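You operate a simulated robot arm through the tools that you are given. There is no shell and no other tool.

You are at the controls of a simulated robot arm. One attempt, no reset.

TASK
Measure the distance between the two holes of the block on the glass.
Fine: zero on the small hole, then read on the big one; leave the block on the glass; keep power, computer, light and zoom as set.

Only the result counts: the job must be done as asked and must still hold three seconds after the hand-in. Knocking over, shifting, dropping, spilling or breaking anything else fails it.

THE ROBOT
A 7-joint arm with a three-finger gripper, fixed in place. Base frame: the origin is on the floor under the middle of its stand, x ahead of it, y to its left, z up. Lengths are in m, angles in rad, forces in N, time in s.
It reaches about 1.342 m from its shoulder. Its first joint turns from -2.897 to 2.897 rad. Payload 2.69 kg.
The TCP is the grasp point between the finger pads, 0.03 m short of the fingertips. In the tool frame z runs along the fingers and y along their closing line. The gripper opens to 0.128 m; its body begins 0.117 m behind the TCP.
Orientation is told as [roll, pitch, yaw] about the base's x, y, z axes, in that order, counted from this pose: with the fingers straight down and closing along the base's y, the tool's x points along the base's -x, its y along +y and its z along -z.

THE INTERFACE
- The arm moves only by the tool arm_command. Its argument "motion" is text: rows parted by semicolons, each of 7 numbers parted by spaces: the shift along the tool's x, y, z in units of 50 mm (1.0 is 50 mm), then the turn, a rotation vector about the tool's x, y, z in units of 5 degrees (1.0 is 5 degrees), then the finger opening in m, from 0 to 0.128. In form: x y z ax ay az hand; .... A call has 1 to 20 rows; each row shifts and turns the commanded pose from where the row before left it, along the tool's axes as they then stand. A call with a number of a shift or a turn outside -1 to 1 is refused whole. Rows are played at 5 a second. More than 0.05 m and 0.15 rad between two rows, or a gripper value outside its range, and nothing of the call is played. A pose out of reach is approached as far as the arm can. The call stops where the force on the tool passes 40 N (or 10 N more than at its start, if that is more) or the arm is blocked; 0.2 s more then pass. The fingers move at their own pace (about 0.127 m/s each) and stop on an object; they squeeze with about 23 N. The grip force told is the motor's: it shows also when the fingers shut on nothing. Time passes only in rows, and 0.2 s behind the last, so rows that do not move let the fingers close. It gives the time, the measured TCP pose, the force on the tool (base axes), the opening and the grip force at its end, in the units of the frame above (readings bear some noise), with the torque about the TCP (base axes, N m) and any sound that the robot's microphone picked up.
- Cameras (640 x 400 px; columns grow to the right, rows downward): "scene" is fixed at [0.4125, -0.6503, 1.5469]; the picture's right is [0.98, -0.20, 0.00], its down [-0.10, -0.47, -0.88] and it looks along [0.18, 0.86, -0.48] (base axes); focal length 362 px, centre (320, 200). "wrist" rides on the gripper at [0.058, 0.054, -0.131] in the tool frame; the picture's right is [-0.68, 0.74, 0.00], its down [-0.62, -0.57, -0.55] and it looks along [-0.40, -0.37, 0.84] (tool axes); focal length 234 px, centre (320, 200). There is no depth. A picture from a camera that has moved, and an enlarged one, comes with that camera's place and axes in the base frame and with its lens. The place of the scene camera against the robot may be out by one fixed shift of up to 0.018 m in any direction.
- camera(camera): a new picture of that camera. No time passes.
- lift_body(by): moves the trunk up (or, below 0, down) by that many m; the arm rides with it, the base frame stays. It gives what a move gives, with no picture.
- inspect(camera, box): a new picture of the part [left, top, right, bottom] of that camera's present view, enlarged. No time passes.
- close_job(): hands the job in; it is judged then, once.

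Places have to be worked out from the pictures, the camera data and where the tool is seen. Open the gripper and draw the arm clear of the work before you hand the job in, unless the task says otherwise.

The tools are called after ">>>" as a command line: name --argument value ..., lists and objects as JSON in quotes. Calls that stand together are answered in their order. arm_command: Moves the arm, as the interface text tells. Its arguments: {"type":"object","properties":{"motion":{"type":"string"}},"required":["motion"]} The other tools are called the same way: lift_body (by) moves the trunk up or down; camera (camera) takes a picture; inspect (camera, box) takes an enlarged picture of a part of a camera's view; close_job () hands the job in.

At the start:

```text
time: 0.0
tool_pos: [0.5033, 0.4829, 1.2641]
tool_rot: [0.0, 0.002, 0.001]
ft_force: [0.4, -0.3, -0.9]
ft_torque: [-0.03, -0.01, -0.03]
opening: 0.128
finger_force: 0.1
trunk travel left (down, up): [-0.15, 0.2]
```

scene: 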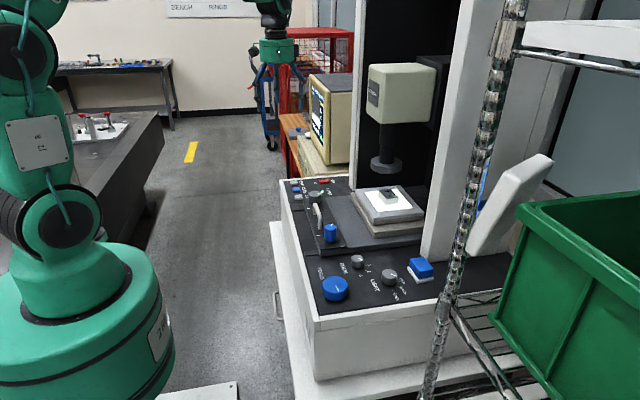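
wrist: 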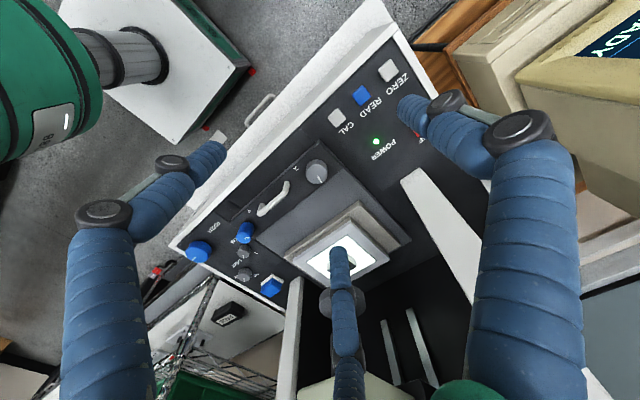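

I start by looking closely at the machine's panel, screen and stage to understand the controls.

>>> inspect --camera "scene" --box '[270, 160, 450, 310]'

>>> inspect --camera "scene" --box '[280, 60, 370, 200]'

>>> inspect --camera "wrist" --box '[170, 40, 430, 310]'

```text
2.67 times, centred on (360, 235) of scene
camera zoom: at [0.4125, -0.6503, 1.5469], right [0.98, -0.2, 0.0], down [-0.1, -0.47, -0.88], along [0.18, 0.86, -0.48], focal length 965 px, centre (213, 107)
```

zoom: 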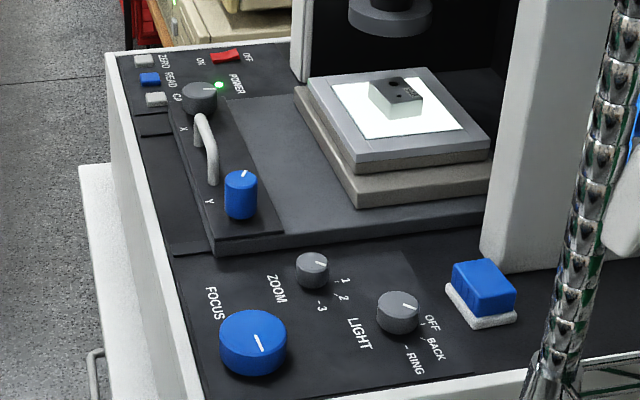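

```text
2.86 times, centred on (325, 130) of scene
camera zoom: at [0.4125, -0.6503, 1.5469], right [0.98, -0.2, 0.0], down [-0.1, -0.47, -0.88], along [0.18, 0.86, -0.48], focal length 1034 px, centre (306, 400)
```

zoom: 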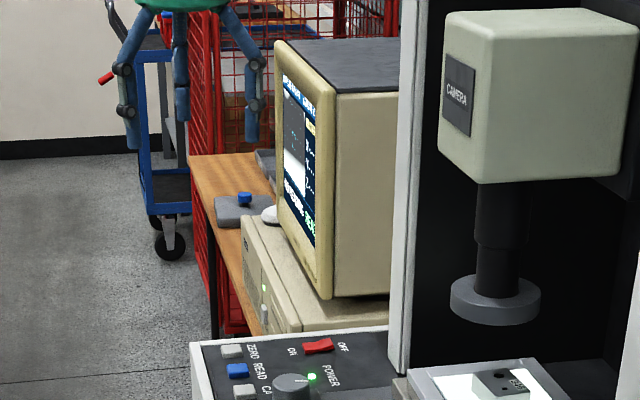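

```text
1.48 times, centred on (300, 175) of wrist
camera zoom: at [0.4443, 0.5375, 1.3947], right [0.68, 0.74, 0.0], down [0.62, -0.57, 0.55], along [0.4, -0.37, -0.84], focal length 347 px, centre (350, 237)
```

zoom: 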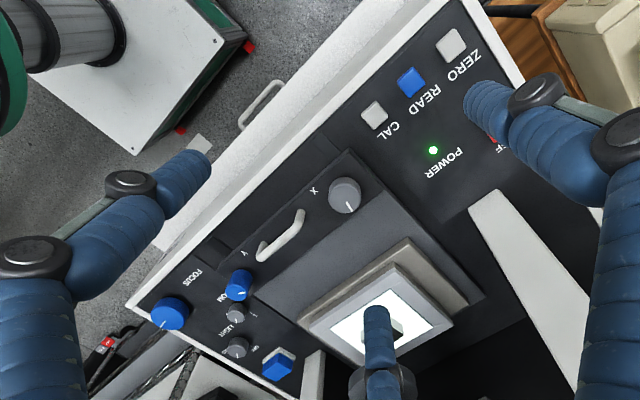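

The panel has ZERO/READ/CAL buttons, X and Y stage knobs, and a monitor beside it. I zoom far into the monitor, button and label regions to read the details.

>>> inspect --camera "scene" --box '[304, 76, 340, 166]'

>>> inspect --camera "scene" --box '[286, 175, 350, 215]'

>>> inspect --camera "scene" --box '[350, 180, 430, 230]'

>>> inspect --camera "scene" --box '[310, 195, 350, 255]'

>>> inspect --camera "scene" --box '[310, 240, 450, 310]'

>>> inspect --camera "wrist" --box '[500, 0, 640, 100]'

```text
4.44 times, centred on (322, 121) of scene
camera zoom: at [0.4125, -0.6503, 1.5469], right [0.98, -0.2, 0.0], down [-0.1, -0.47, -0.88], along [0.18, 0.86, -0.48], focal length 1608 px, centre (311, 551)
```

zoom: 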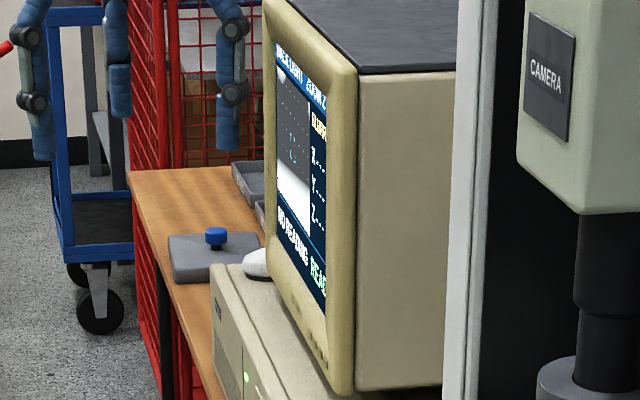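

```text
10.00 times, centred on (318, 195) of scene
camera zoom: at [0.4125, -0.6503, 1.5469], right [0.98, -0.2, 0.0], down [-0.1, -0.47, -0.88], along [0.18, 0.86, -0.48], focal length 3618 px, centre (340, 250)
```

zoom: 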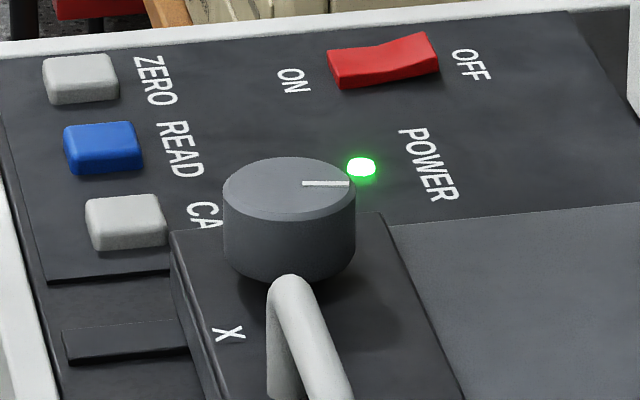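

```text
8.00 times, centred on (390, 205) of scene
camera zoom: at [0.4125, -0.6503, 1.5469], right [0.98, -0.2, 0.0], down [-0.1, -0.47, -0.88], along [0.18, 0.86, -0.48], focal length 2895 px, centre (-240, 160)
```

zoom: 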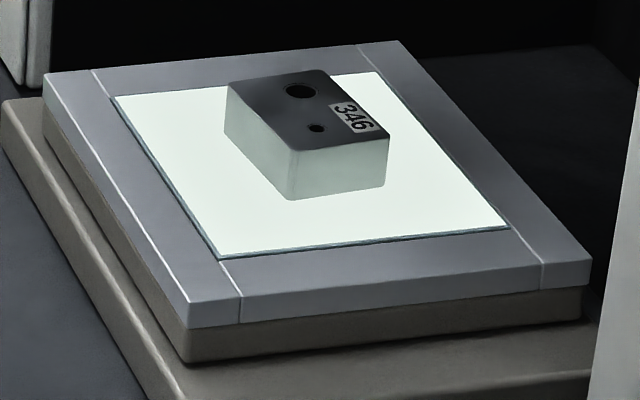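

```text
6.67 times, centred on (330, 225) of scene
camera zoom: at [0.4125, -0.6503, 1.5469], right [0.98, -0.2, 0.0], down [-0.1, -0.47, -0.88], along [0.18, 0.86, -0.48], focal length 2412 px, centre (253, 33)
```

zoom: 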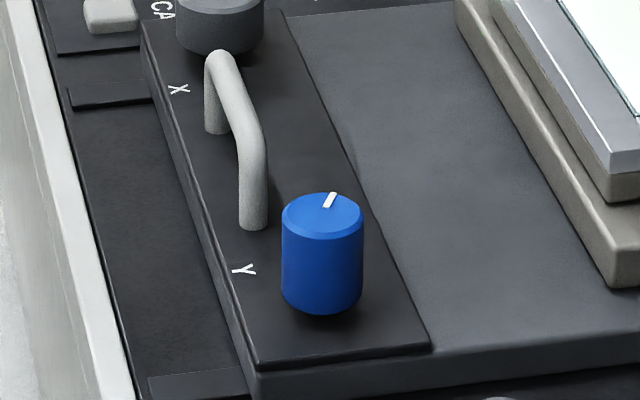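

```text
4.57 times, centred on (380, 275) of scene
camera zoom: at [0.4125, -0.6503, 1.5469], right [0.98, -0.2, 0.0], down [-0.1, -0.47, -0.88], along [0.18, 0.86, -0.48], focal length 1654 px, centre (46, -143)
```

zoom: 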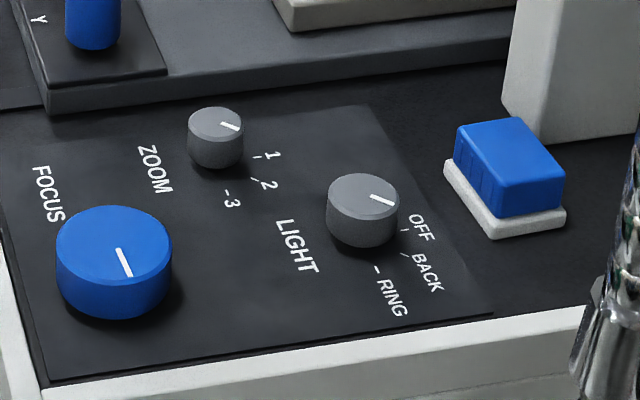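

```text
4.00 times, centred on (570, 50) of wrist
camera zoom: at [0.4443, 0.5375, 1.3947], right [0.68, 0.74, 0.0], down [0.62, -0.57, 0.55], along [0.4, -0.37, -0.84], focal length 937 px, centre (-680, 800)
```

zoom: 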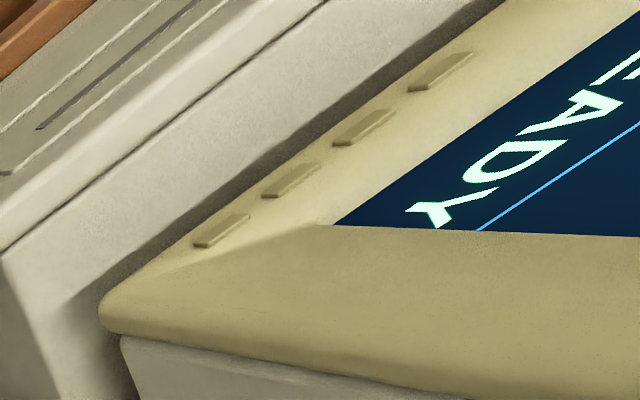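

The screen is visible obliquely from the scene camera; I zoom in more to see what the live image and read-outs look like.

>>> inspect --camera "scene" --box '[298, 84, 340, 112]'

>>> inspect --camera "scene" --box '[298, 108, 340, 150]'

>>> inspect --camera "scene" --box '[308, 90, 326, 102]'

>>> inspect --camera "scene" --box '[308, 102, 326, 114]'

>>> inspect --camera "scene" --box '[300, 255, 360, 310]'

>>> inspect --camera "scene" --box '[150, 10, 290, 70]'

```text
14.29 times, centred on (319, 98) of scene
camera zoom: at [0.4125, -0.6503, 1.5469], right [0.98, -0.2, 0.0], down [-0.1, -0.47, -0.88], along [0.18, 0.86, -0.48], focal length 5169 px, centre (334, 1657)
```

zoom: 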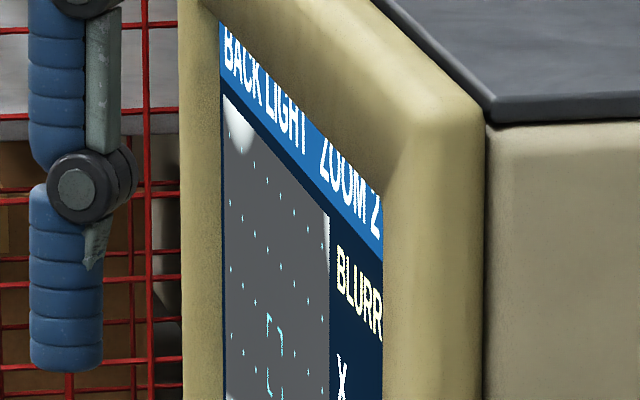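

```text
9.52 times, centred on (319, 129) of scene
camera zoom: at [0.4125, -0.6503, 1.5469], right [0.98, -0.2, 0.0], down [-0.1, -0.47, -0.88], along [0.18, 0.86, -0.48], focal length 3446 px, centre (330, 876)
```

zoom: 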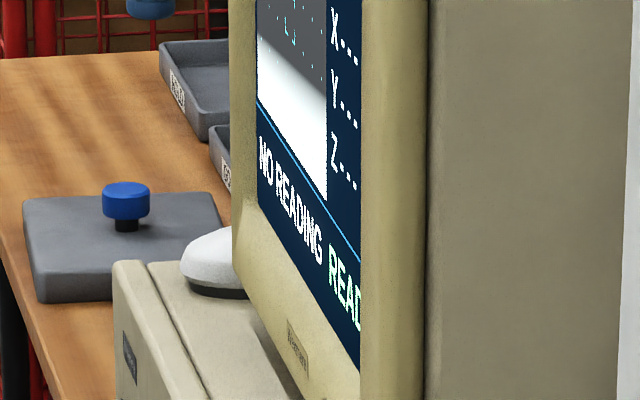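

```text
16.00 times, centred on (317, 96) of scene
camera zoom: at [0.4125, -0.6503, 1.5469], right [0.98, -0.2, 0.0], down [-0.1, -0.47, -0.88], along [0.18, 0.86, -0.48], focal length 5790 px, centre (368, 1864)
```

zoom: 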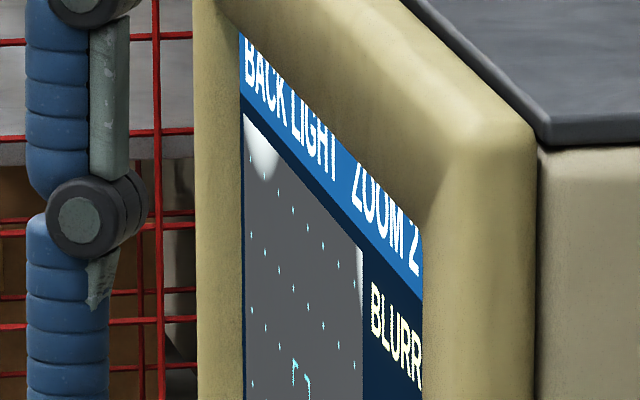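

```text
16.00 times, centred on (317, 108) of scene
camera zoom: at [0.4125, -0.6503, 1.5469], right [0.98, -0.2, 0.0], down [-0.1, -0.47, -0.88], along [0.18, 0.86, -0.48], focal length 5790 px, centre (368, 1672)
```

zoom: 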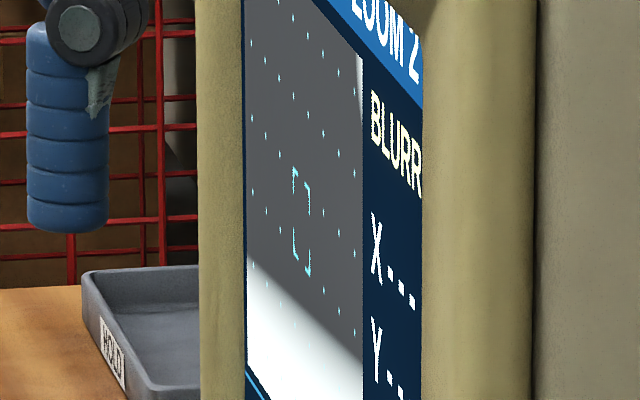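

```text
7.27 times, centred on (330, 282) of scene
camera zoom: at [0.4125, -0.6503, 1.5469], right [0.98, -0.2, 0.0], down [-0.1, -0.47, -0.88], along [0.18, 0.86, -0.48], focal length 2632 px, centre (247, -400)
```

zoom: 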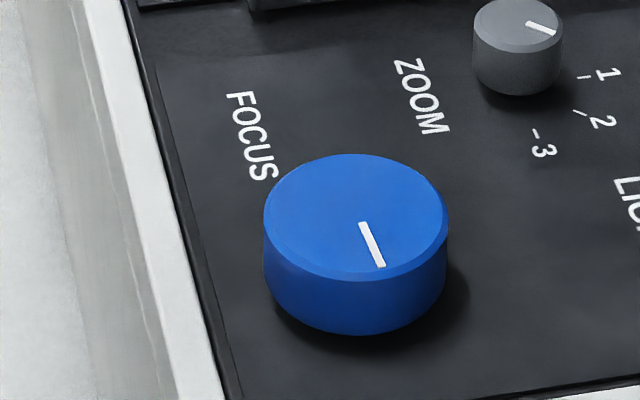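

```text
4.57 times, centred on (220, 40) of scene
camera zoom: at [0.4125, -0.6503, 1.5469], right [0.98, -0.2, 0.0], down [-0.1, -0.47, -0.88], along [0.18, 0.86, -0.48], focal length 1654 px, centre (777, 931)
```

zoom: 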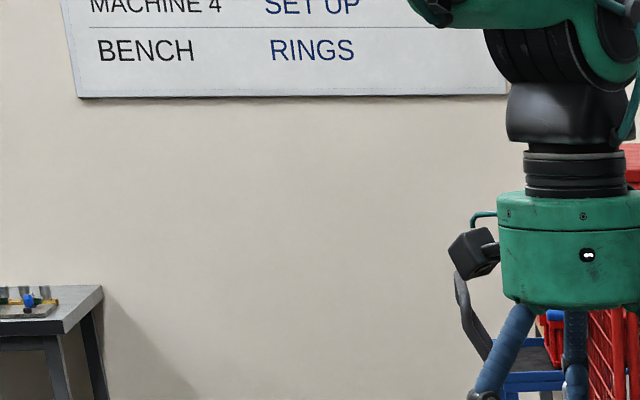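

The screen shows a live view (BACK LIGHT, ZOOM 2, "BLURR…", X/Y/Z dashes, "NO READING", "READY") and faces roughly −x at about (0.71, 0.94, 1.10). I move the arm over to look at it squarely with the wrist camera; first the translation.

>>> arm_command --motion "0.162 0.838 0.198 0 0 0 0.128; 0.162 0.838 0.198 0 0 0 0.128; 0.162 0.838 0.198 0 0 0 0.128; 0.162 0.838 0.198 0 0 0 0.128; 0.162 0.838 0.198 0 0 0 0.128; 0.162 0.838 0.198 0 0 0 0.128; 0.162 0.838 0.198 0 0 0 0.128; 0.162 0.838 0.198 0 0 0 0.128; 0.162 0.838 0.198 0 0 0 0.128; 0.162 0.838 0.198 0 0 0 0.128"

```text
time: 2.2
tool_pos: [0.422, 0.9028, 1.1645]
tool_rot: [0.0, 0.0, -0.002]
ft_force: [-0.5, -0.1, 0.5]
ft_torque: [0.0, 0.03, -0.01]
opening: 0.1277
finger_force: 0.0
trunk travel left (down, up): [-0.15, 0.2]
```

Arrived as planned. Now I yaw +30° and pitch so the wrist camera looks at the screen.

>>> arm_command --motion "0 0 0 0 0 -1 0.128; 0 0 0 0 0 -1 0.128; 0 0 0 0 0 -1 0.128; 0 0 0 0 0 -1 0.128; 0 0 0 0 0 -1 0.128; 0 0 0 0 0 -1 0.128; 0 0 0 0 -1 0 0.128; 0 0 0 0 -1 0 0.128; 0 0 0 0 -1 0 0.128; 0 0 0 0 -1 0 0.128; 0 0 0 0 -1 0 0.128; 0 0 0 0 -1 0 0.128; 0 0 0 0 -1 0 0.128; 0 0 0 0 -1 0 0.128; 0 0 0 0 -1 0 0.128; 0 0 0 0 -1 0 0.128"

>>> camera --camera "wrist"

>>> camera --camera "scene"

```text
time: 5.6
tool_pos: [0.4228, 0.9021, 1.1655]
tool_rot: [0.003, -0.875, 0.523]
ft_force: [-0.4, 0.2, -0.3]
ft_torque: [-0.03, 0.03, -0.01]
opening: 0.128
finger_force: 0.0
trunk travel left (down, up): [-0.15, 0.2]
```

```text
taken
camera wrist: at [0.2758, 0.8805, 1.2041], right [0.01, 0.85, 0.52], down [0.26, -0.5, 0.82], along [0.97, 0.13, -0.23], focal length 234 px, centre (320, 200)
```

wrist: 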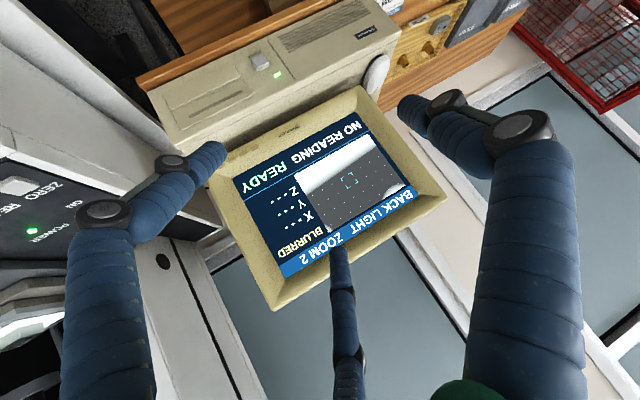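

```text
taken
```

scene: 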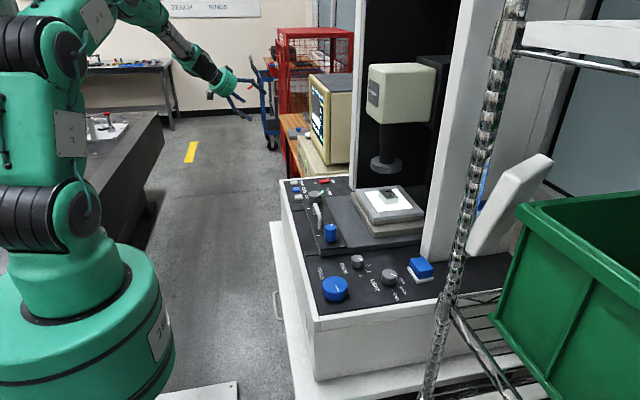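

The screen is in good view. I enlarge it.

>>> inspect --camera "wrist" --box '[230, 100, 430, 290]'

>>> inspect --camera "wrist" --box '[290, 125, 410, 245]'

>>> inspect --camera "wrist" --box '[140, 0, 540, 130]'

```text
2.11 times, centred on (330, 195) of wrist
camera zoom: at [0.2758, 0.8805, 1.2041], right [0.01, 0.85, 0.52], down [0.26, -0.5, 0.82], along [0.97, 0.13, -0.23], focal length 493 px, centre (299, 210)
```

zoom: 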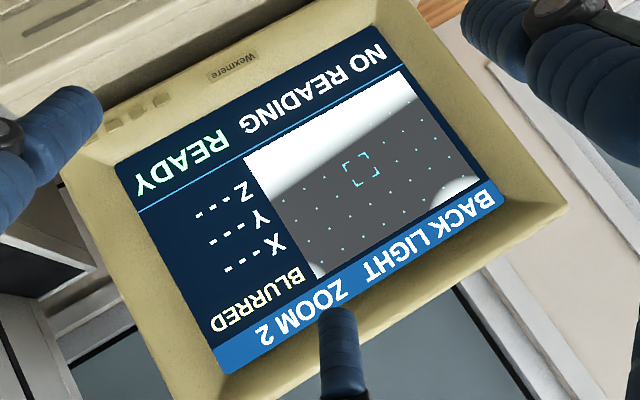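

```text
3.33 times, centred on (350, 185) of wrist
camera zoom: at [0.2758, 0.8805, 1.2041], right [0.01, 0.85, 0.52], down [0.26, -0.5, 0.82], along [0.97, 0.13, -0.23], focal length 781 px, centre (220, 250)
```

zoom: 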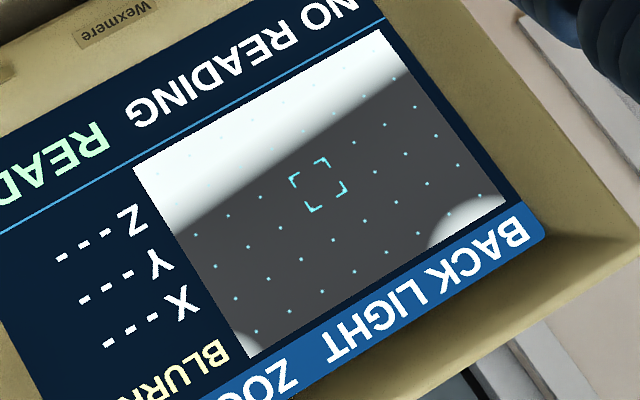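

```text
1.60 times, centred on (340, 65) of wrist
camera zoom: at [0.2758, 0.8805, 1.2041], right [0.01, 0.85, 0.52], down [0.26, -0.5, 0.82], along [0.97, 0.13, -0.23], focal length 375 px, centre (288, 416)
```

zoom: 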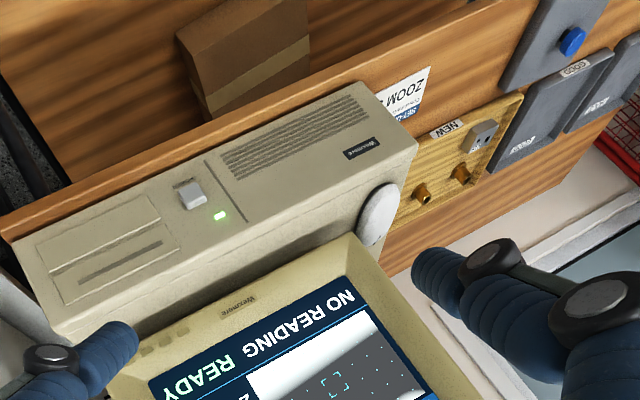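

I see "BLURRED", so focus must be set too. There's a set-up card on the bench; I try to read it, and the labels nearby.

>>> inspect --camera "wrist" --box '[365, 0, 425, 38]'

>>> inspect --camera "wrist" --box '[0, 150, 110, 270]'

```text
10.53 times, centred on (395, 19) of wrist
camera zoom: at [0.2758, 0.8805, 1.2041], right [0.01, 0.85, 0.52], down [0.26, -0.5, 0.82], along [0.97, 0.13, -0.23], focal length 2465 px, centre (-470, 2105)
```

zoom: 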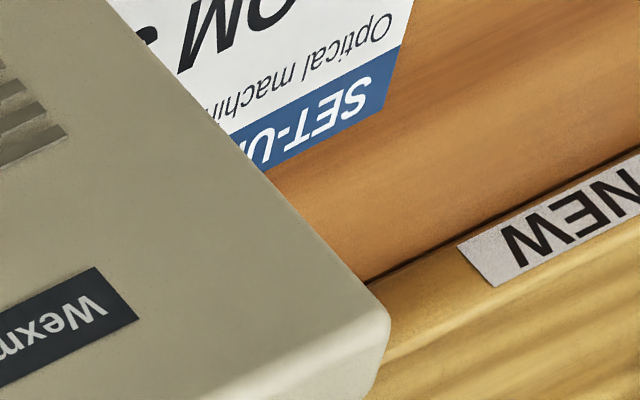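

```text
3.33 times, centred on (55, 210) of wrist
camera zoom: at [0.2758, 0.8805, 1.2041], right [0.01, 0.85, 0.52], down [0.26, -0.5, 0.82], along [0.97, 0.13, -0.23], focal length 781 px, centre (1203, 167)
```

zoom: 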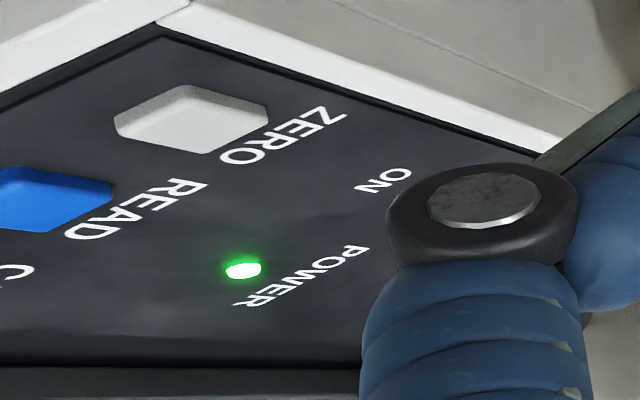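

The set-up card is cut off at the picture edge; I tilt the tool back 15° to read it.

>>> arm_command --motion "0 0 0 0 1 0 0.128; 0 0 0 0 1 0 0.128; 0 0 0 0 1 0 0.128"

>>> camera --camera "wrist"

```text
time: 6.4
tool_pos: [0.4205, 0.9033, 1.1654]
tool_rot: [0.0, -0.612, 0.524]
ft_force: [0.3, -0.1, 0.2]
ft_torque: [0.02, -0.03, 0.03]
opening: 0.128
finger_force: 0.0
trunk travel left (down, up): [-0.15, 0.2]
```

```text
taken
camera wrist: at [0.2881, 0.8883, 1.239], right [0.11, 0.92, 0.39], down [0.45, -0.39, 0.8], along [0.89, 0.08, -0.45], focal length 234 px, centre (320, 200)
```

wrist: 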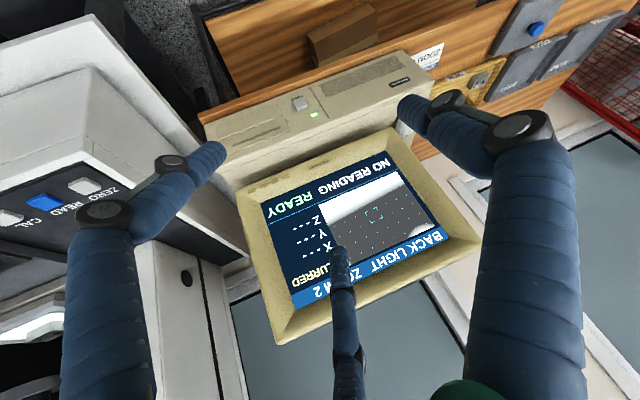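

>>> inspect --camera "wrist" --box '[405, 35, 455, 75]'

>>> inspect --camera "wrist" --box '[480, 0, 640, 90]'

```text
10.00 times, centred on (430, 55) of wrist
camera zoom: at [0.2881, 0.8883, 1.239], right [0.11, 0.92, 0.39], down [0.45, -0.39, 0.8], along [0.89, 0.08, -0.45], focal length 2342 px, centre (-780, 1650)
```

zoom: 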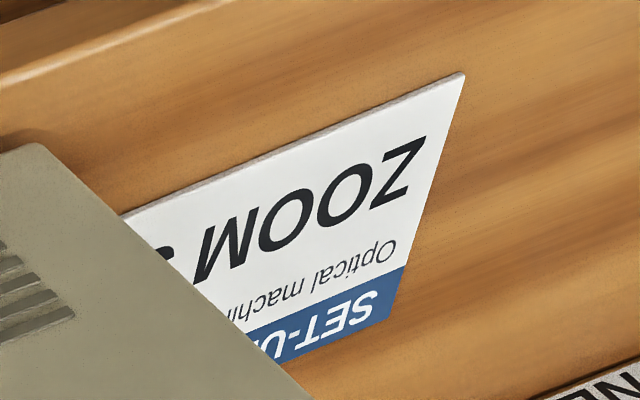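

```text
4.00 times, centred on (560, 45) of wrist
camera zoom: at [0.2881, 0.8883, 1.239], right [0.11, 0.92, 0.39], down [0.45, -0.39, 0.8], along [0.89, 0.08, -0.45], focal length 937 px, centre (-640, 820)
```

zoom: 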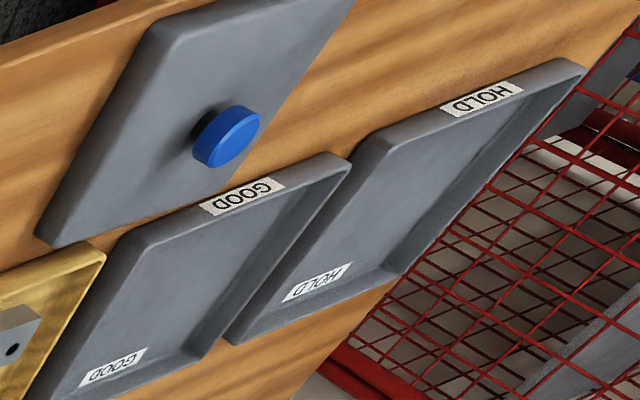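

The card is only about the zoom set-up, which I must keep. I now straighten the tool back to vertical, then I'll fly back over the panel.

>>> arm_command --motion "0 0 0 0 1 0 0.128; 0 0 0 0 1 0 0.128; 0 0 0 0 1 0 0.128; 0 0 0 0 1 0 0.128; 0 0 0 0 1 0 0.128; 0 0 0 0 1 0 0.128; 0 0 0 0 1 0 0.128; 0 0 0 0 0 1 0.128; 0 0 0 0 0 1 0.128; 0 0 0 0 0 1 0.128; 0 0 0 0 0 1 0.128; 0 0 0 0 0 1 0.128; 0 0 0 0 0 1 0.128"

>>> arm_command --motion "-0.123 -0.882 -0.054 0 0 0 0.128; -0.123 -0.882 -0.054 0 0 0 0.128; -0.123 -0.882 -0.054 0 0 0 0.128; -0.123 -0.882 -0.054 0 0 0 0.128; -0.123 -0.882 -0.054 0 0 0 0.128; -0.123 -0.882 -0.054 0 0 0 0.128; -0.123 -0.882 -0.054 0 0 0 0.128; -0.123 -0.882 -0.054 0 0 0 0.128; -0.123 -0.882 -0.054 0 0 0 0.128; -0.123 -0.882 -0.054 0 0 0 0.128; -0.123 -0.882 -0.054 0 0 0 0.128; -0.123 -0.882 -0.054 0 0 0 0.128; -0.123 -0.882 -0.054 0 0 0 0.128"

>>> camera --camera "wrist"

>>> camera --camera "scene"

```text
time: 9.2
tool_pos: [0.4225, 0.9033, 1.1662]
tool_rot: [0.003, 0.001, -0.001]
ft_force: [0.6, -0.2, -0.5]
ft_torque: [-0.03, -0.02, 0.0]
opening: 0.128
finger_force: 0.1
trunk travel left (down, up): [-0.15, 0.2]
```

```text
time: 12.0
tool_pos: [0.5029, 0.3306, 1.2003]
tool_rot: [0.0, 0.0, 0.001]
ft_force: [0.2, 0.8, 0.6]
ft_torque: [-0.05, 0.0, 0.0]
opening: 0.128
finger_force: 0.0
trunk travel left (down, up): [-0.15, 0.2]
```

```text
taken
camera wrist: at [0.4437, 0.3849, 1.3298], right [0.68, 0.74, 0.0], down [0.62, -0.57, 0.55], along [0.4, -0.37, -0.84], focal length 234 px, centre (320, 200)
```

wrist: 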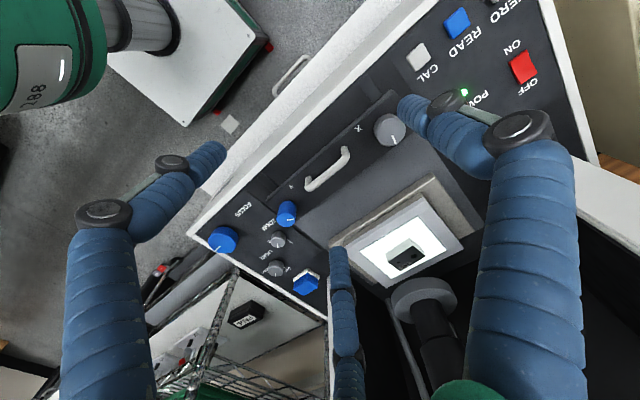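

```text
taken
```

scene: 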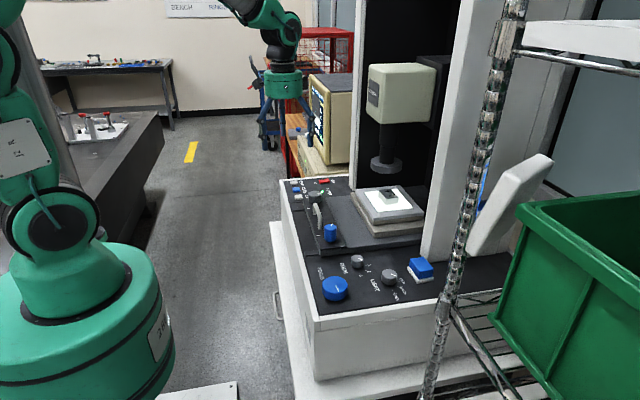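

I enlarge parts of this view to get precise pixel positions of the knobs and buttons.

>>> inspect --camera "wrist" --box '[190, 90, 430, 300]'

>>> inspect --camera "wrist" --box '[380, 0, 560, 110]'

>>> inspect --camera "wrist" --box '[190, 190, 340, 310]'

>>> inspect --camera "wrist" --box '[340, 200, 480, 300]'

```text
1.90 times, centred on (310, 195) of wrist
camera zoom: at [0.4437, 0.3849, 1.3298], right [0.68, 0.74, 0.0], down [0.62, -0.57, 0.55], along [0.4, -0.37, -0.84], focal length 446 px, centre (339, 210)
```

zoom: 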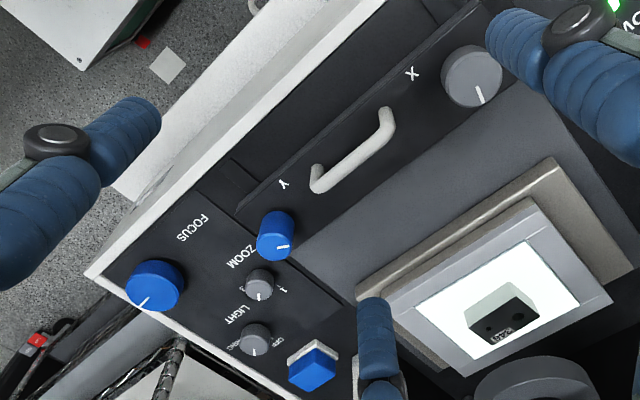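

```text
3.56 times, centred on (470, 55) of wrist
camera zoom: at [0.4437, 0.3849, 1.3298], right [0.68, 0.74, 0.0], down [0.62, -0.57, 0.55], along [0.4, -0.37, -0.84], focal length 833 px, centre (-213, 716)
```

zoom: 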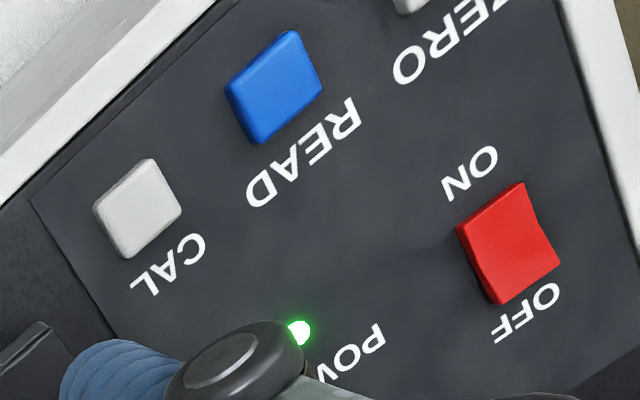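

```text
3.33 times, centred on (265, 250) of wrist
camera zoom: at [0.4437, 0.3849, 1.3298], right [0.68, 0.74, 0.0], down [0.62, -0.57, 0.55], along [0.4, -0.37, -0.84], focal length 781 px, centre (503, 33)
```

zoom: 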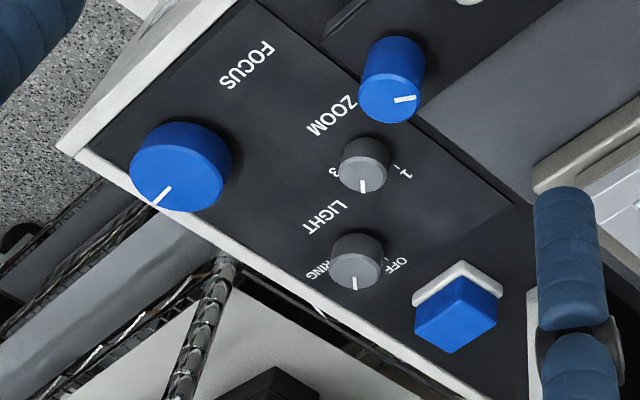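

```text
4.00 times, centred on (410, 250) of wrist
camera zoom: at [0.4437, 0.3849, 1.3298], right [0.68, 0.74, 0.0], down [0.62, -0.57, 0.55], along [0.4, -0.37, -0.84], focal length 937 px, centre (-40, 0)
```

zoom: 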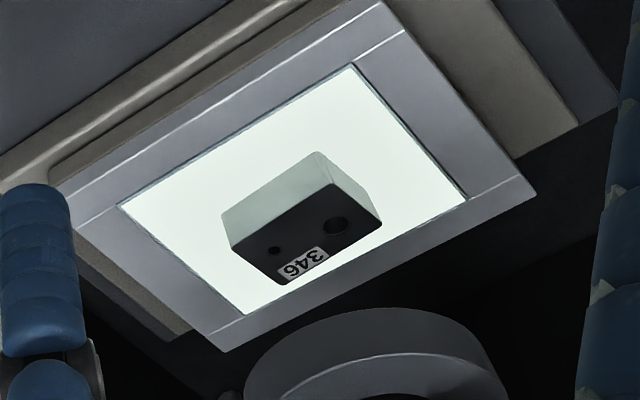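

Triangulating gives: FOCUS knob top ≈ (0.562, −0.012, 0.957), Y knob top ≈ (0.589, 0.168, 1.00), X knob top ≈ (0.587, 0.391, 0.99), ZERO/READ/CAL at x≈0.546, y≈0.60/0.54/0.48, z≈0.94. I move above the focus knob with the fingers part closed to see how they line up.

>>> arm_command --motion "-0.147 -0.858 0.25 0 0 0 0.09; -0.147 -0.858 0.25 0 0 0 0.09; -0.147 -0.858 0.25 0 0 0 0.09; -0.147 -0.858 0.25 0 0 0 0.09; -0.147 -0.858 0.25 0 0 0 0.09; -0.147 -0.858 0.25 0 0 0 0.09; -0.147 -0.858 0.25 0 0 0 0.09; -0.147 -0.858 0.25 0 0 0 0.09"

>>> camera --camera "wrist"

>>> camera --camera "scene"

>>> inspect --camera "scene" --box '[240, 160, 420, 310]'

```text
time: 13.8
tool_pos: [0.56, -0.014, 1.1008]
tool_rot: [0.001, 0.0, -0.001]
ft_force: [0.4, 0.1, 0.3]
ft_torque: [-0.04, -0.01, -0.03]
opening: 0.09
finger_force: 0.1
trunk travel left (down, up): [-0.15, 0.2]
```

```text
taken
camera wrist: at [0.5005, 0.0409, 1.2305], right [0.68, 0.74, 0.0], down [0.62, -0.57, 0.55], along [0.4, -0.37, -0.84], focal length 234 px, centre (320, 200)
```

wrist: 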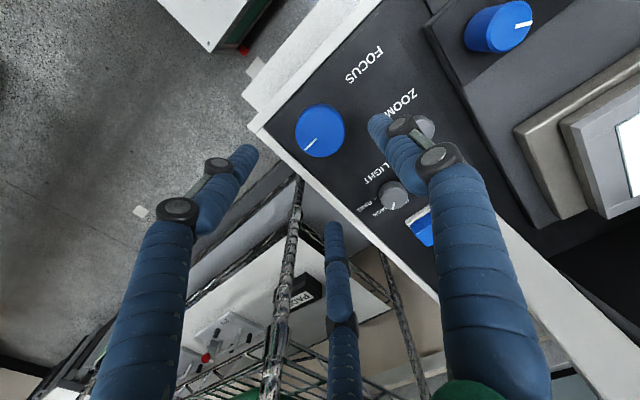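

```text
taken
```

scene: 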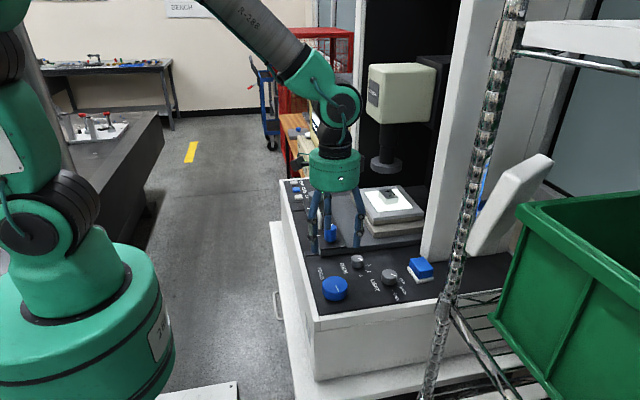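

```text
2.67 times, centred on (330, 235) of scene
camera zoom: at [0.4125, -0.6503, 1.5469], right [0.98, -0.2, 0.0], down [-0.1, -0.47, -0.88], along [0.18, 0.86, -0.48], focal length 965 px, centre (293, 107)
```

zoom: 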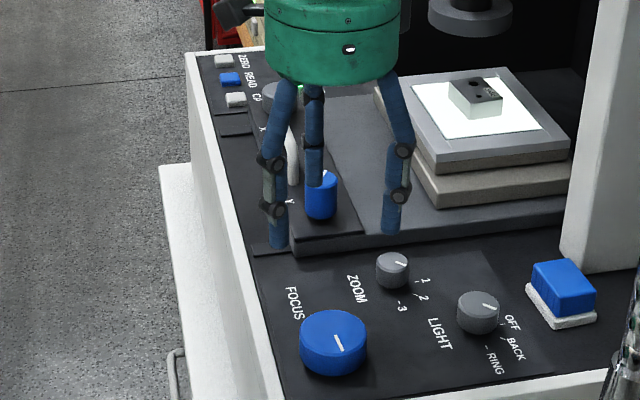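

The three fingers close radially like a chuck (tips 120° apart), which suits round knobs. I enlarge the focus knob in the wrist view to refine its centre and check the rim clearance.

>>> inspect --camera "wrist" --box '[250, 70, 400, 180]'

>>> inspect --camera "scene" --box '[300, 265, 350, 310]'

```text
3.64 times, centred on (325, 125) of wrist
camera zoom: at [0.5005, 0.0409, 1.2305], right [0.68, 0.74, 0.0], down [0.62, -0.57, 0.55], along [0.4, -0.37, -0.84], focal length 852 px, centre (302, 473)
```

zoom: 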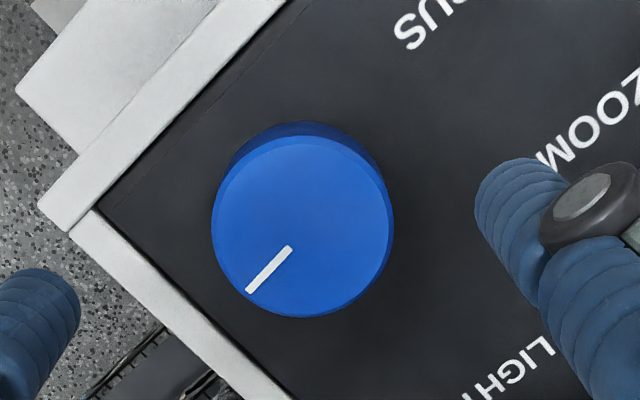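

```text
8.89 times, centred on (325, 288) of scene
camera zoom: at [0.4125, -0.6503, 1.5469], right [0.98, -0.2, 0.0], down [-0.1, -0.47, -0.88], along [0.18, 0.86, -0.48], focal length 3216 px, centre (276, -578)
```

zoom: 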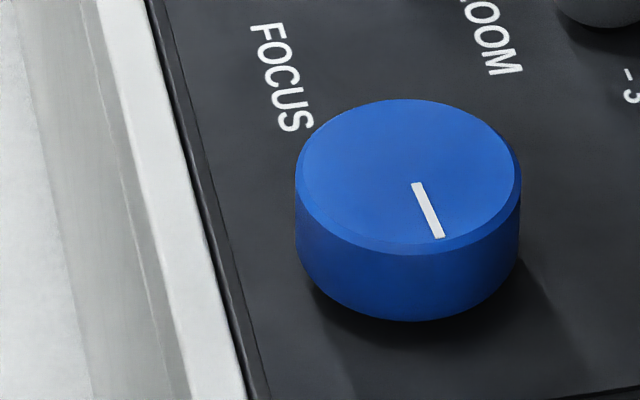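

The panel is a raised plate (no proud rim), and the knob centre refines to (0.561, −0.015), radius ≈ 0.029. I descend around it with the fingers slightly open.

>>> arm_command --motion "-0.02 -0.01 0.5 0 0 0 0.085; 0 0 0.5 0 0 0 0.085; 0 0 0.5 0 0 0 0.085; 0 0 0.5 0 0 0 0.085; 0 0 0.3 0 0 0 0.085; 0 0 0.26 0 0 0 0.085; 0 0 0 0 0 0 0.085"

>>> camera --camera "scene"

>>> inspect --camera "scene" --box '[285, 230, 405, 310]'

>>> camera --camera "wrist"

```text
time: 15.4
tool_pos: [0.5617, -0.015, 0.972]
tool_rot: [0.0, -0.001, -0.001]
ft_force: [0.2, -0.4, 0.2]
ft_torque: [0.02, 0.0, 0.0]
opening: 0.0848
finger_force: 0.0
trunk travel left (down, up): [-0.15, 0.2]
```

```text
taken
```

scene: 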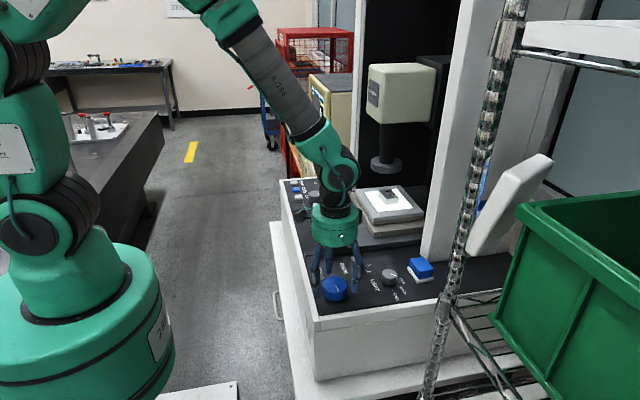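

```text
5.00 times, centred on (345, 270) of scene
camera zoom: at [0.4125, -0.6503, 1.5469], right [0.98, -0.2, 0.0], down [-0.1, -0.47, -0.88], along [0.18, 0.86, -0.48], focal length 1809 px, centre (195, -150)
```

zoom: 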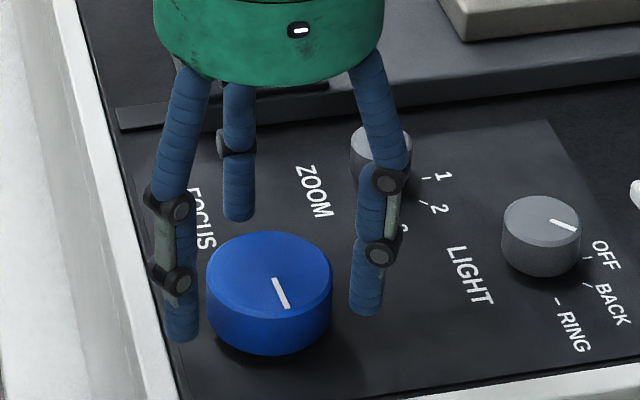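

```text
taken
camera wrist: at [0.5037, 0.04, 1.1025], right [0.68, 0.74, 0.0], down [0.62, -0.57, 0.55], along [0.4, -0.37, -0.84], focal length 234 px, centre (320, 200)
```

wrist: 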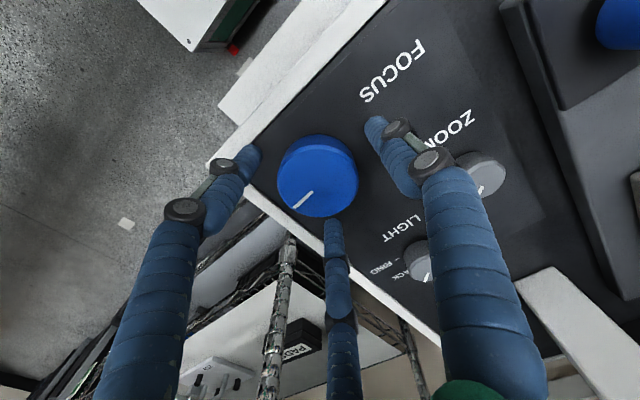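

The fingers surround the knob without contact. I check whether the monitor is visible from the scene camera in this posture.

>>> inspect --camera "scene" --box '[300, 84, 340, 124]'

>>> inspect --camera "wrist" --box '[220, 80, 460, 260]'

```text
10.00 times, centred on (320, 104) of scene
camera zoom: at [0.4125, -0.6503, 1.5469], right [0.98, -0.2, 0.0], down [-0.1, -0.47, -0.88], along [0.18, 0.86, -0.48], focal length 3618 px, centre (320, 1160)
```

zoom: 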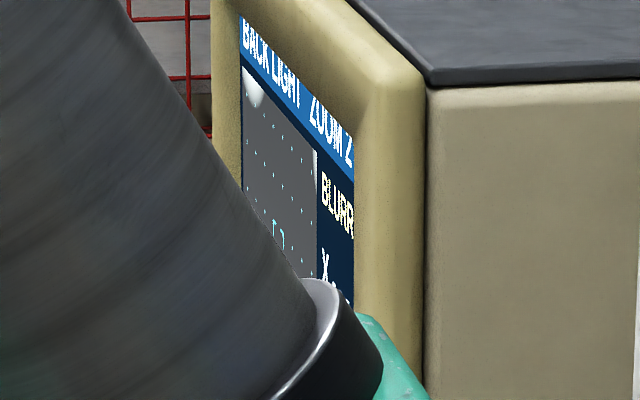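

```text
2.22 times, centred on (340, 170) of wrist
camera zoom: at [0.5037, 0.04, 1.1025], right [0.68, 0.74, 0.0], down [0.62, -0.57, 0.55], along [0.4, -0.37, -0.84], focal length 520 px, centre (276, 267)
```

zoom: 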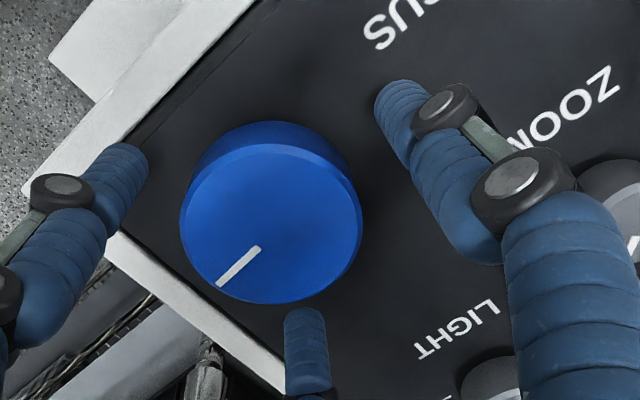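

The status word and the top of the live image stay visible. I close on the knob.

>>> arm_command --motion "0 0 0 0 0 0 0.06; 0 0 0 0 0 0 0.05; 0 0 0 0 0 0 0.05; 0 0 0 0 0 0 0.05"

>>> inspect --camera "wrist" --box '[220, 80, 460, 260]'

>>> inspect --camera "scene" --box '[285, 230, 405, 310]'

```text
time: 16.4
tool_pos: [0.5645, -0.0145, 0.9729]
tool_rot: [0.0, -0.002, 0.001]
ft_force: [18.6, -7.7, 3.3]
ft_torque: [-0.2, -0.62, 0.08]
opening: 0.0636
finger_force: 9.8
trunk travel left (down, up): [-0.15, 0.2]
```

```text
2.22 times, centred on (340, 170) of wrist
camera zoom: at [0.505, 0.0397, 1.1031], right [0.68, 0.74, 0.0], down [0.61, -0.57, 0.55], along [0.41, -0.37, -0.84], focal length 520 px, centre (276, 267)
```

zoom: 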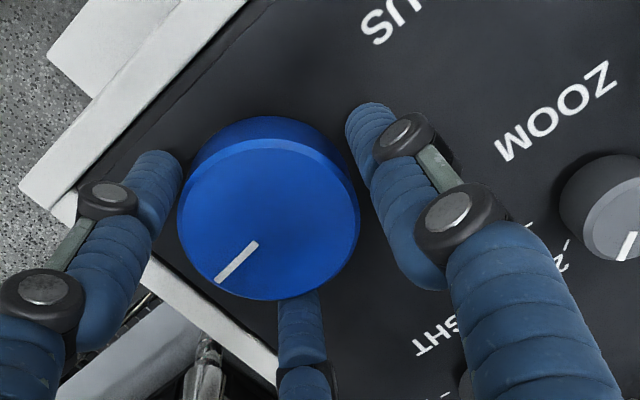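

```text
5.00 times, centred on (345, 270) of scene
camera zoom: at [0.4125, -0.6503, 1.5469], right [0.98, -0.2, 0.0], down [-0.1, -0.47, -0.88], along [0.18, 0.86, -0.48], focal length 1809 px, centre (195, -150)
```

zoom: 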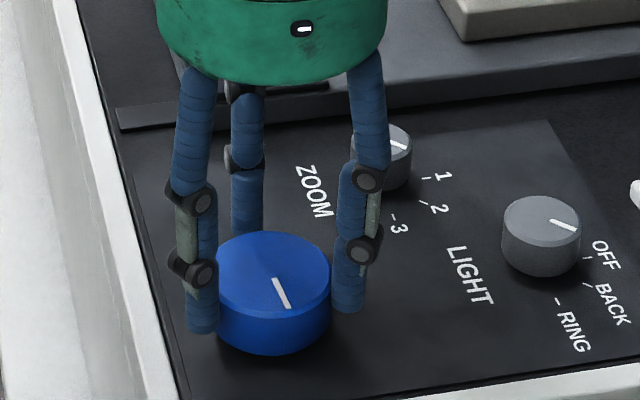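

The reaction (+18.6, −7.7 N) shows the finger on the +x/−y side touching first, so the knob centre lies a few mm that way. I shift the tool 5 mm +x, 3 mm −y to centre.

>>> arm_command --motion "-0.05 -0.03 0 0 0 0 0.05; -0.05 -0.03 0 0 0 0 0.05; 0 0 0 0 0 0 0.05; 0 0 0 0 0 0 0.05"

>>> inspect --camera "wrist" --box '[220, 80, 460, 260]'

```text
time: 17.4
tool_pos: [0.5656, -0.0166, 0.9704]
tool_rot: [0.002, 0.003, -0.001]
ft_force: [-9.1, -4.9, -0.1]
ft_torque: [-0.08, 0.33, 0.0]
opening: 0.0603
finger_force: 7.8
trunk travel left (down, up): [-0.15, 0.2]
```

```text
2.22 times, centred on (340, 170) of wrist
camera zoom: at [0.5067, 0.0369, 1.1016], right [0.68, 0.74, 0.0], down [0.62, -0.57, 0.55], along [0.4, -0.37, -0.84], focal length 520 px, centre (276, 267)
```

zoom: 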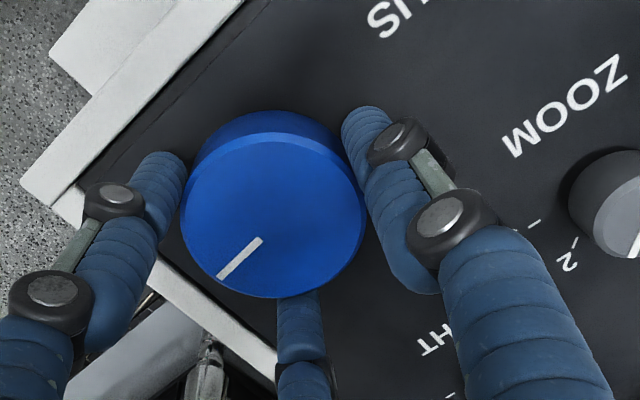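

Nearly centred now. I relax the shift by ~1 mm and turn the knob 15° about the tool axis as a first test.

>>> arm_command --motion "0.025 0.015 0 0 0 0 0.05; 0 0 0 0 0 1 0.05; 0 0 0 0 0 1 0.05; 0 0 0 0 0 1 0.05; 0 0 0 0 0 0 0.05"

>>> inspect --camera "wrist" --box '[220, 80, 460, 260]'

>>> inspect --camera "scene" --box '[300, 84, 340, 124]'

```text
time: 18.6
tool_pos: [0.566, -0.0175, 0.9724]
tool_rot: [0.0, 0.001, -0.264]
ft_force: [-11.8, -6.2, -4.1]
ft_torque: [-0.15, 0.27, 0.04]
opening: 0.0602
finger_force: 7.7
trunk travel left (down, up): [-0.15, 0.2]
```

```text
2.22 times, centred on (340, 170) of wrist
camera zoom: at [0.5225, 0.05, 1.1023], right [0.84, 0.53, 0.0], down [0.45, -0.71, 0.55], along [0.29, -0.46, -0.84], focal length 520 px, centre (276, 267)
```

zoom: 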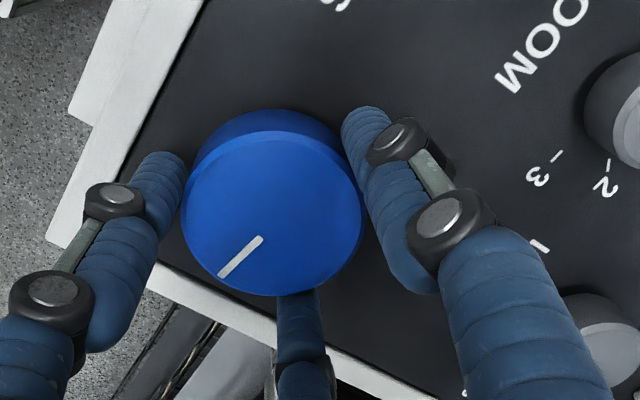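

```text
10.00 times, centred on (320, 104) of scene
camera zoom: at [0.4125, -0.6503, 1.5469], right [0.98, -0.2, 0.0], down [-0.1, -0.47, -0.88], along [0.18, 0.86, -0.48], focal length 3618 px, centre (320, 1160)
```

zoom: 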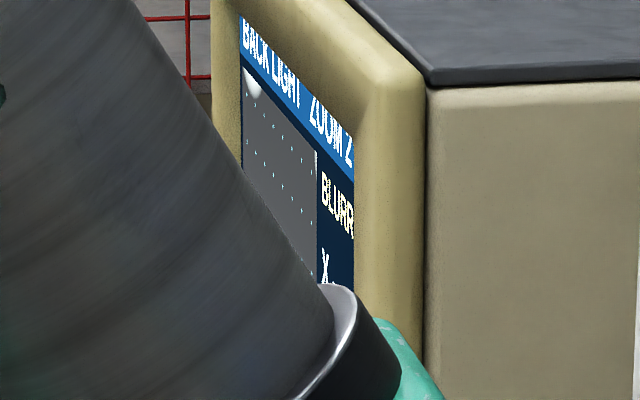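

The knob follows the gripper with no slip. I zoom onto the bright hole's edge on the screen to judge the blur, then will compare after more turning.

>>> inspect --camera "scene" --box '[310, 87, 324, 97]'

>>> arm_command --motion "0 0 0 0 0 1 0.05; 0 0 0 0 0 1 0.05; 0 0 0 0 0 1 0.05; 0 0 0 0 0 0 0.05"

>>> inspect --camera "scene" --box '[310, 87, 324, 97]'

```text
16.00 times, centred on (317, 92) of scene
camera zoom: at [0.4125, -0.6503, 1.5469], right [0.98, -0.2, 0.0], down [-0.1, -0.47, -0.88], along [0.18, 0.86, -0.48], focal length 5790 px, centre (368, 1928)
```

zoom: 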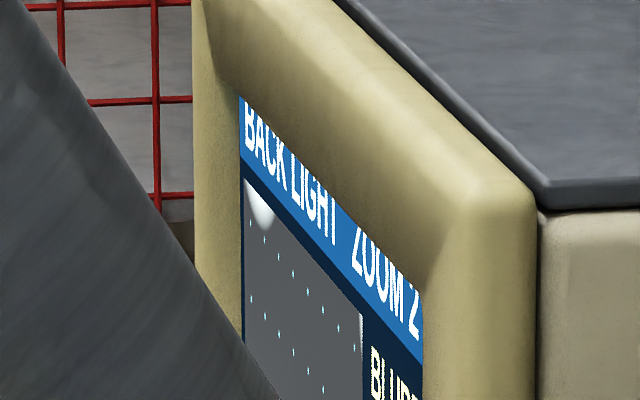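

```text
time: 19.6
tool_pos: [0.566, -0.0163, 0.9719]
tool_rot: [0.001, 0.0, -0.525]
ft_force: [-8.6, -7.8, -6.3]
ft_torque: [-0.16, 0.13, 0.03]
opening: 0.0601
finger_force: 7.4
trunk travel left (down, up): [-0.15, 0.2]
```

```text
16.00 times, centred on (317, 92) of scene
camera zoom: at [0.4125, -0.6503, 1.5469], right [0.98, -0.2, 0.0], down [-0.1, -0.47, -0.88], along [0.18, 0.86, -0.48], focal length 5790 px, centre (368, 1928)
```

zoom: 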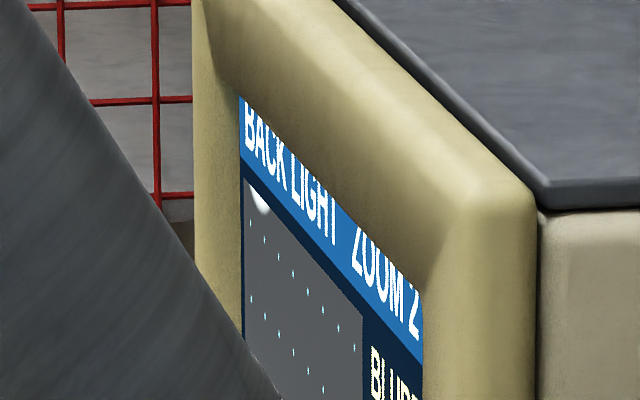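

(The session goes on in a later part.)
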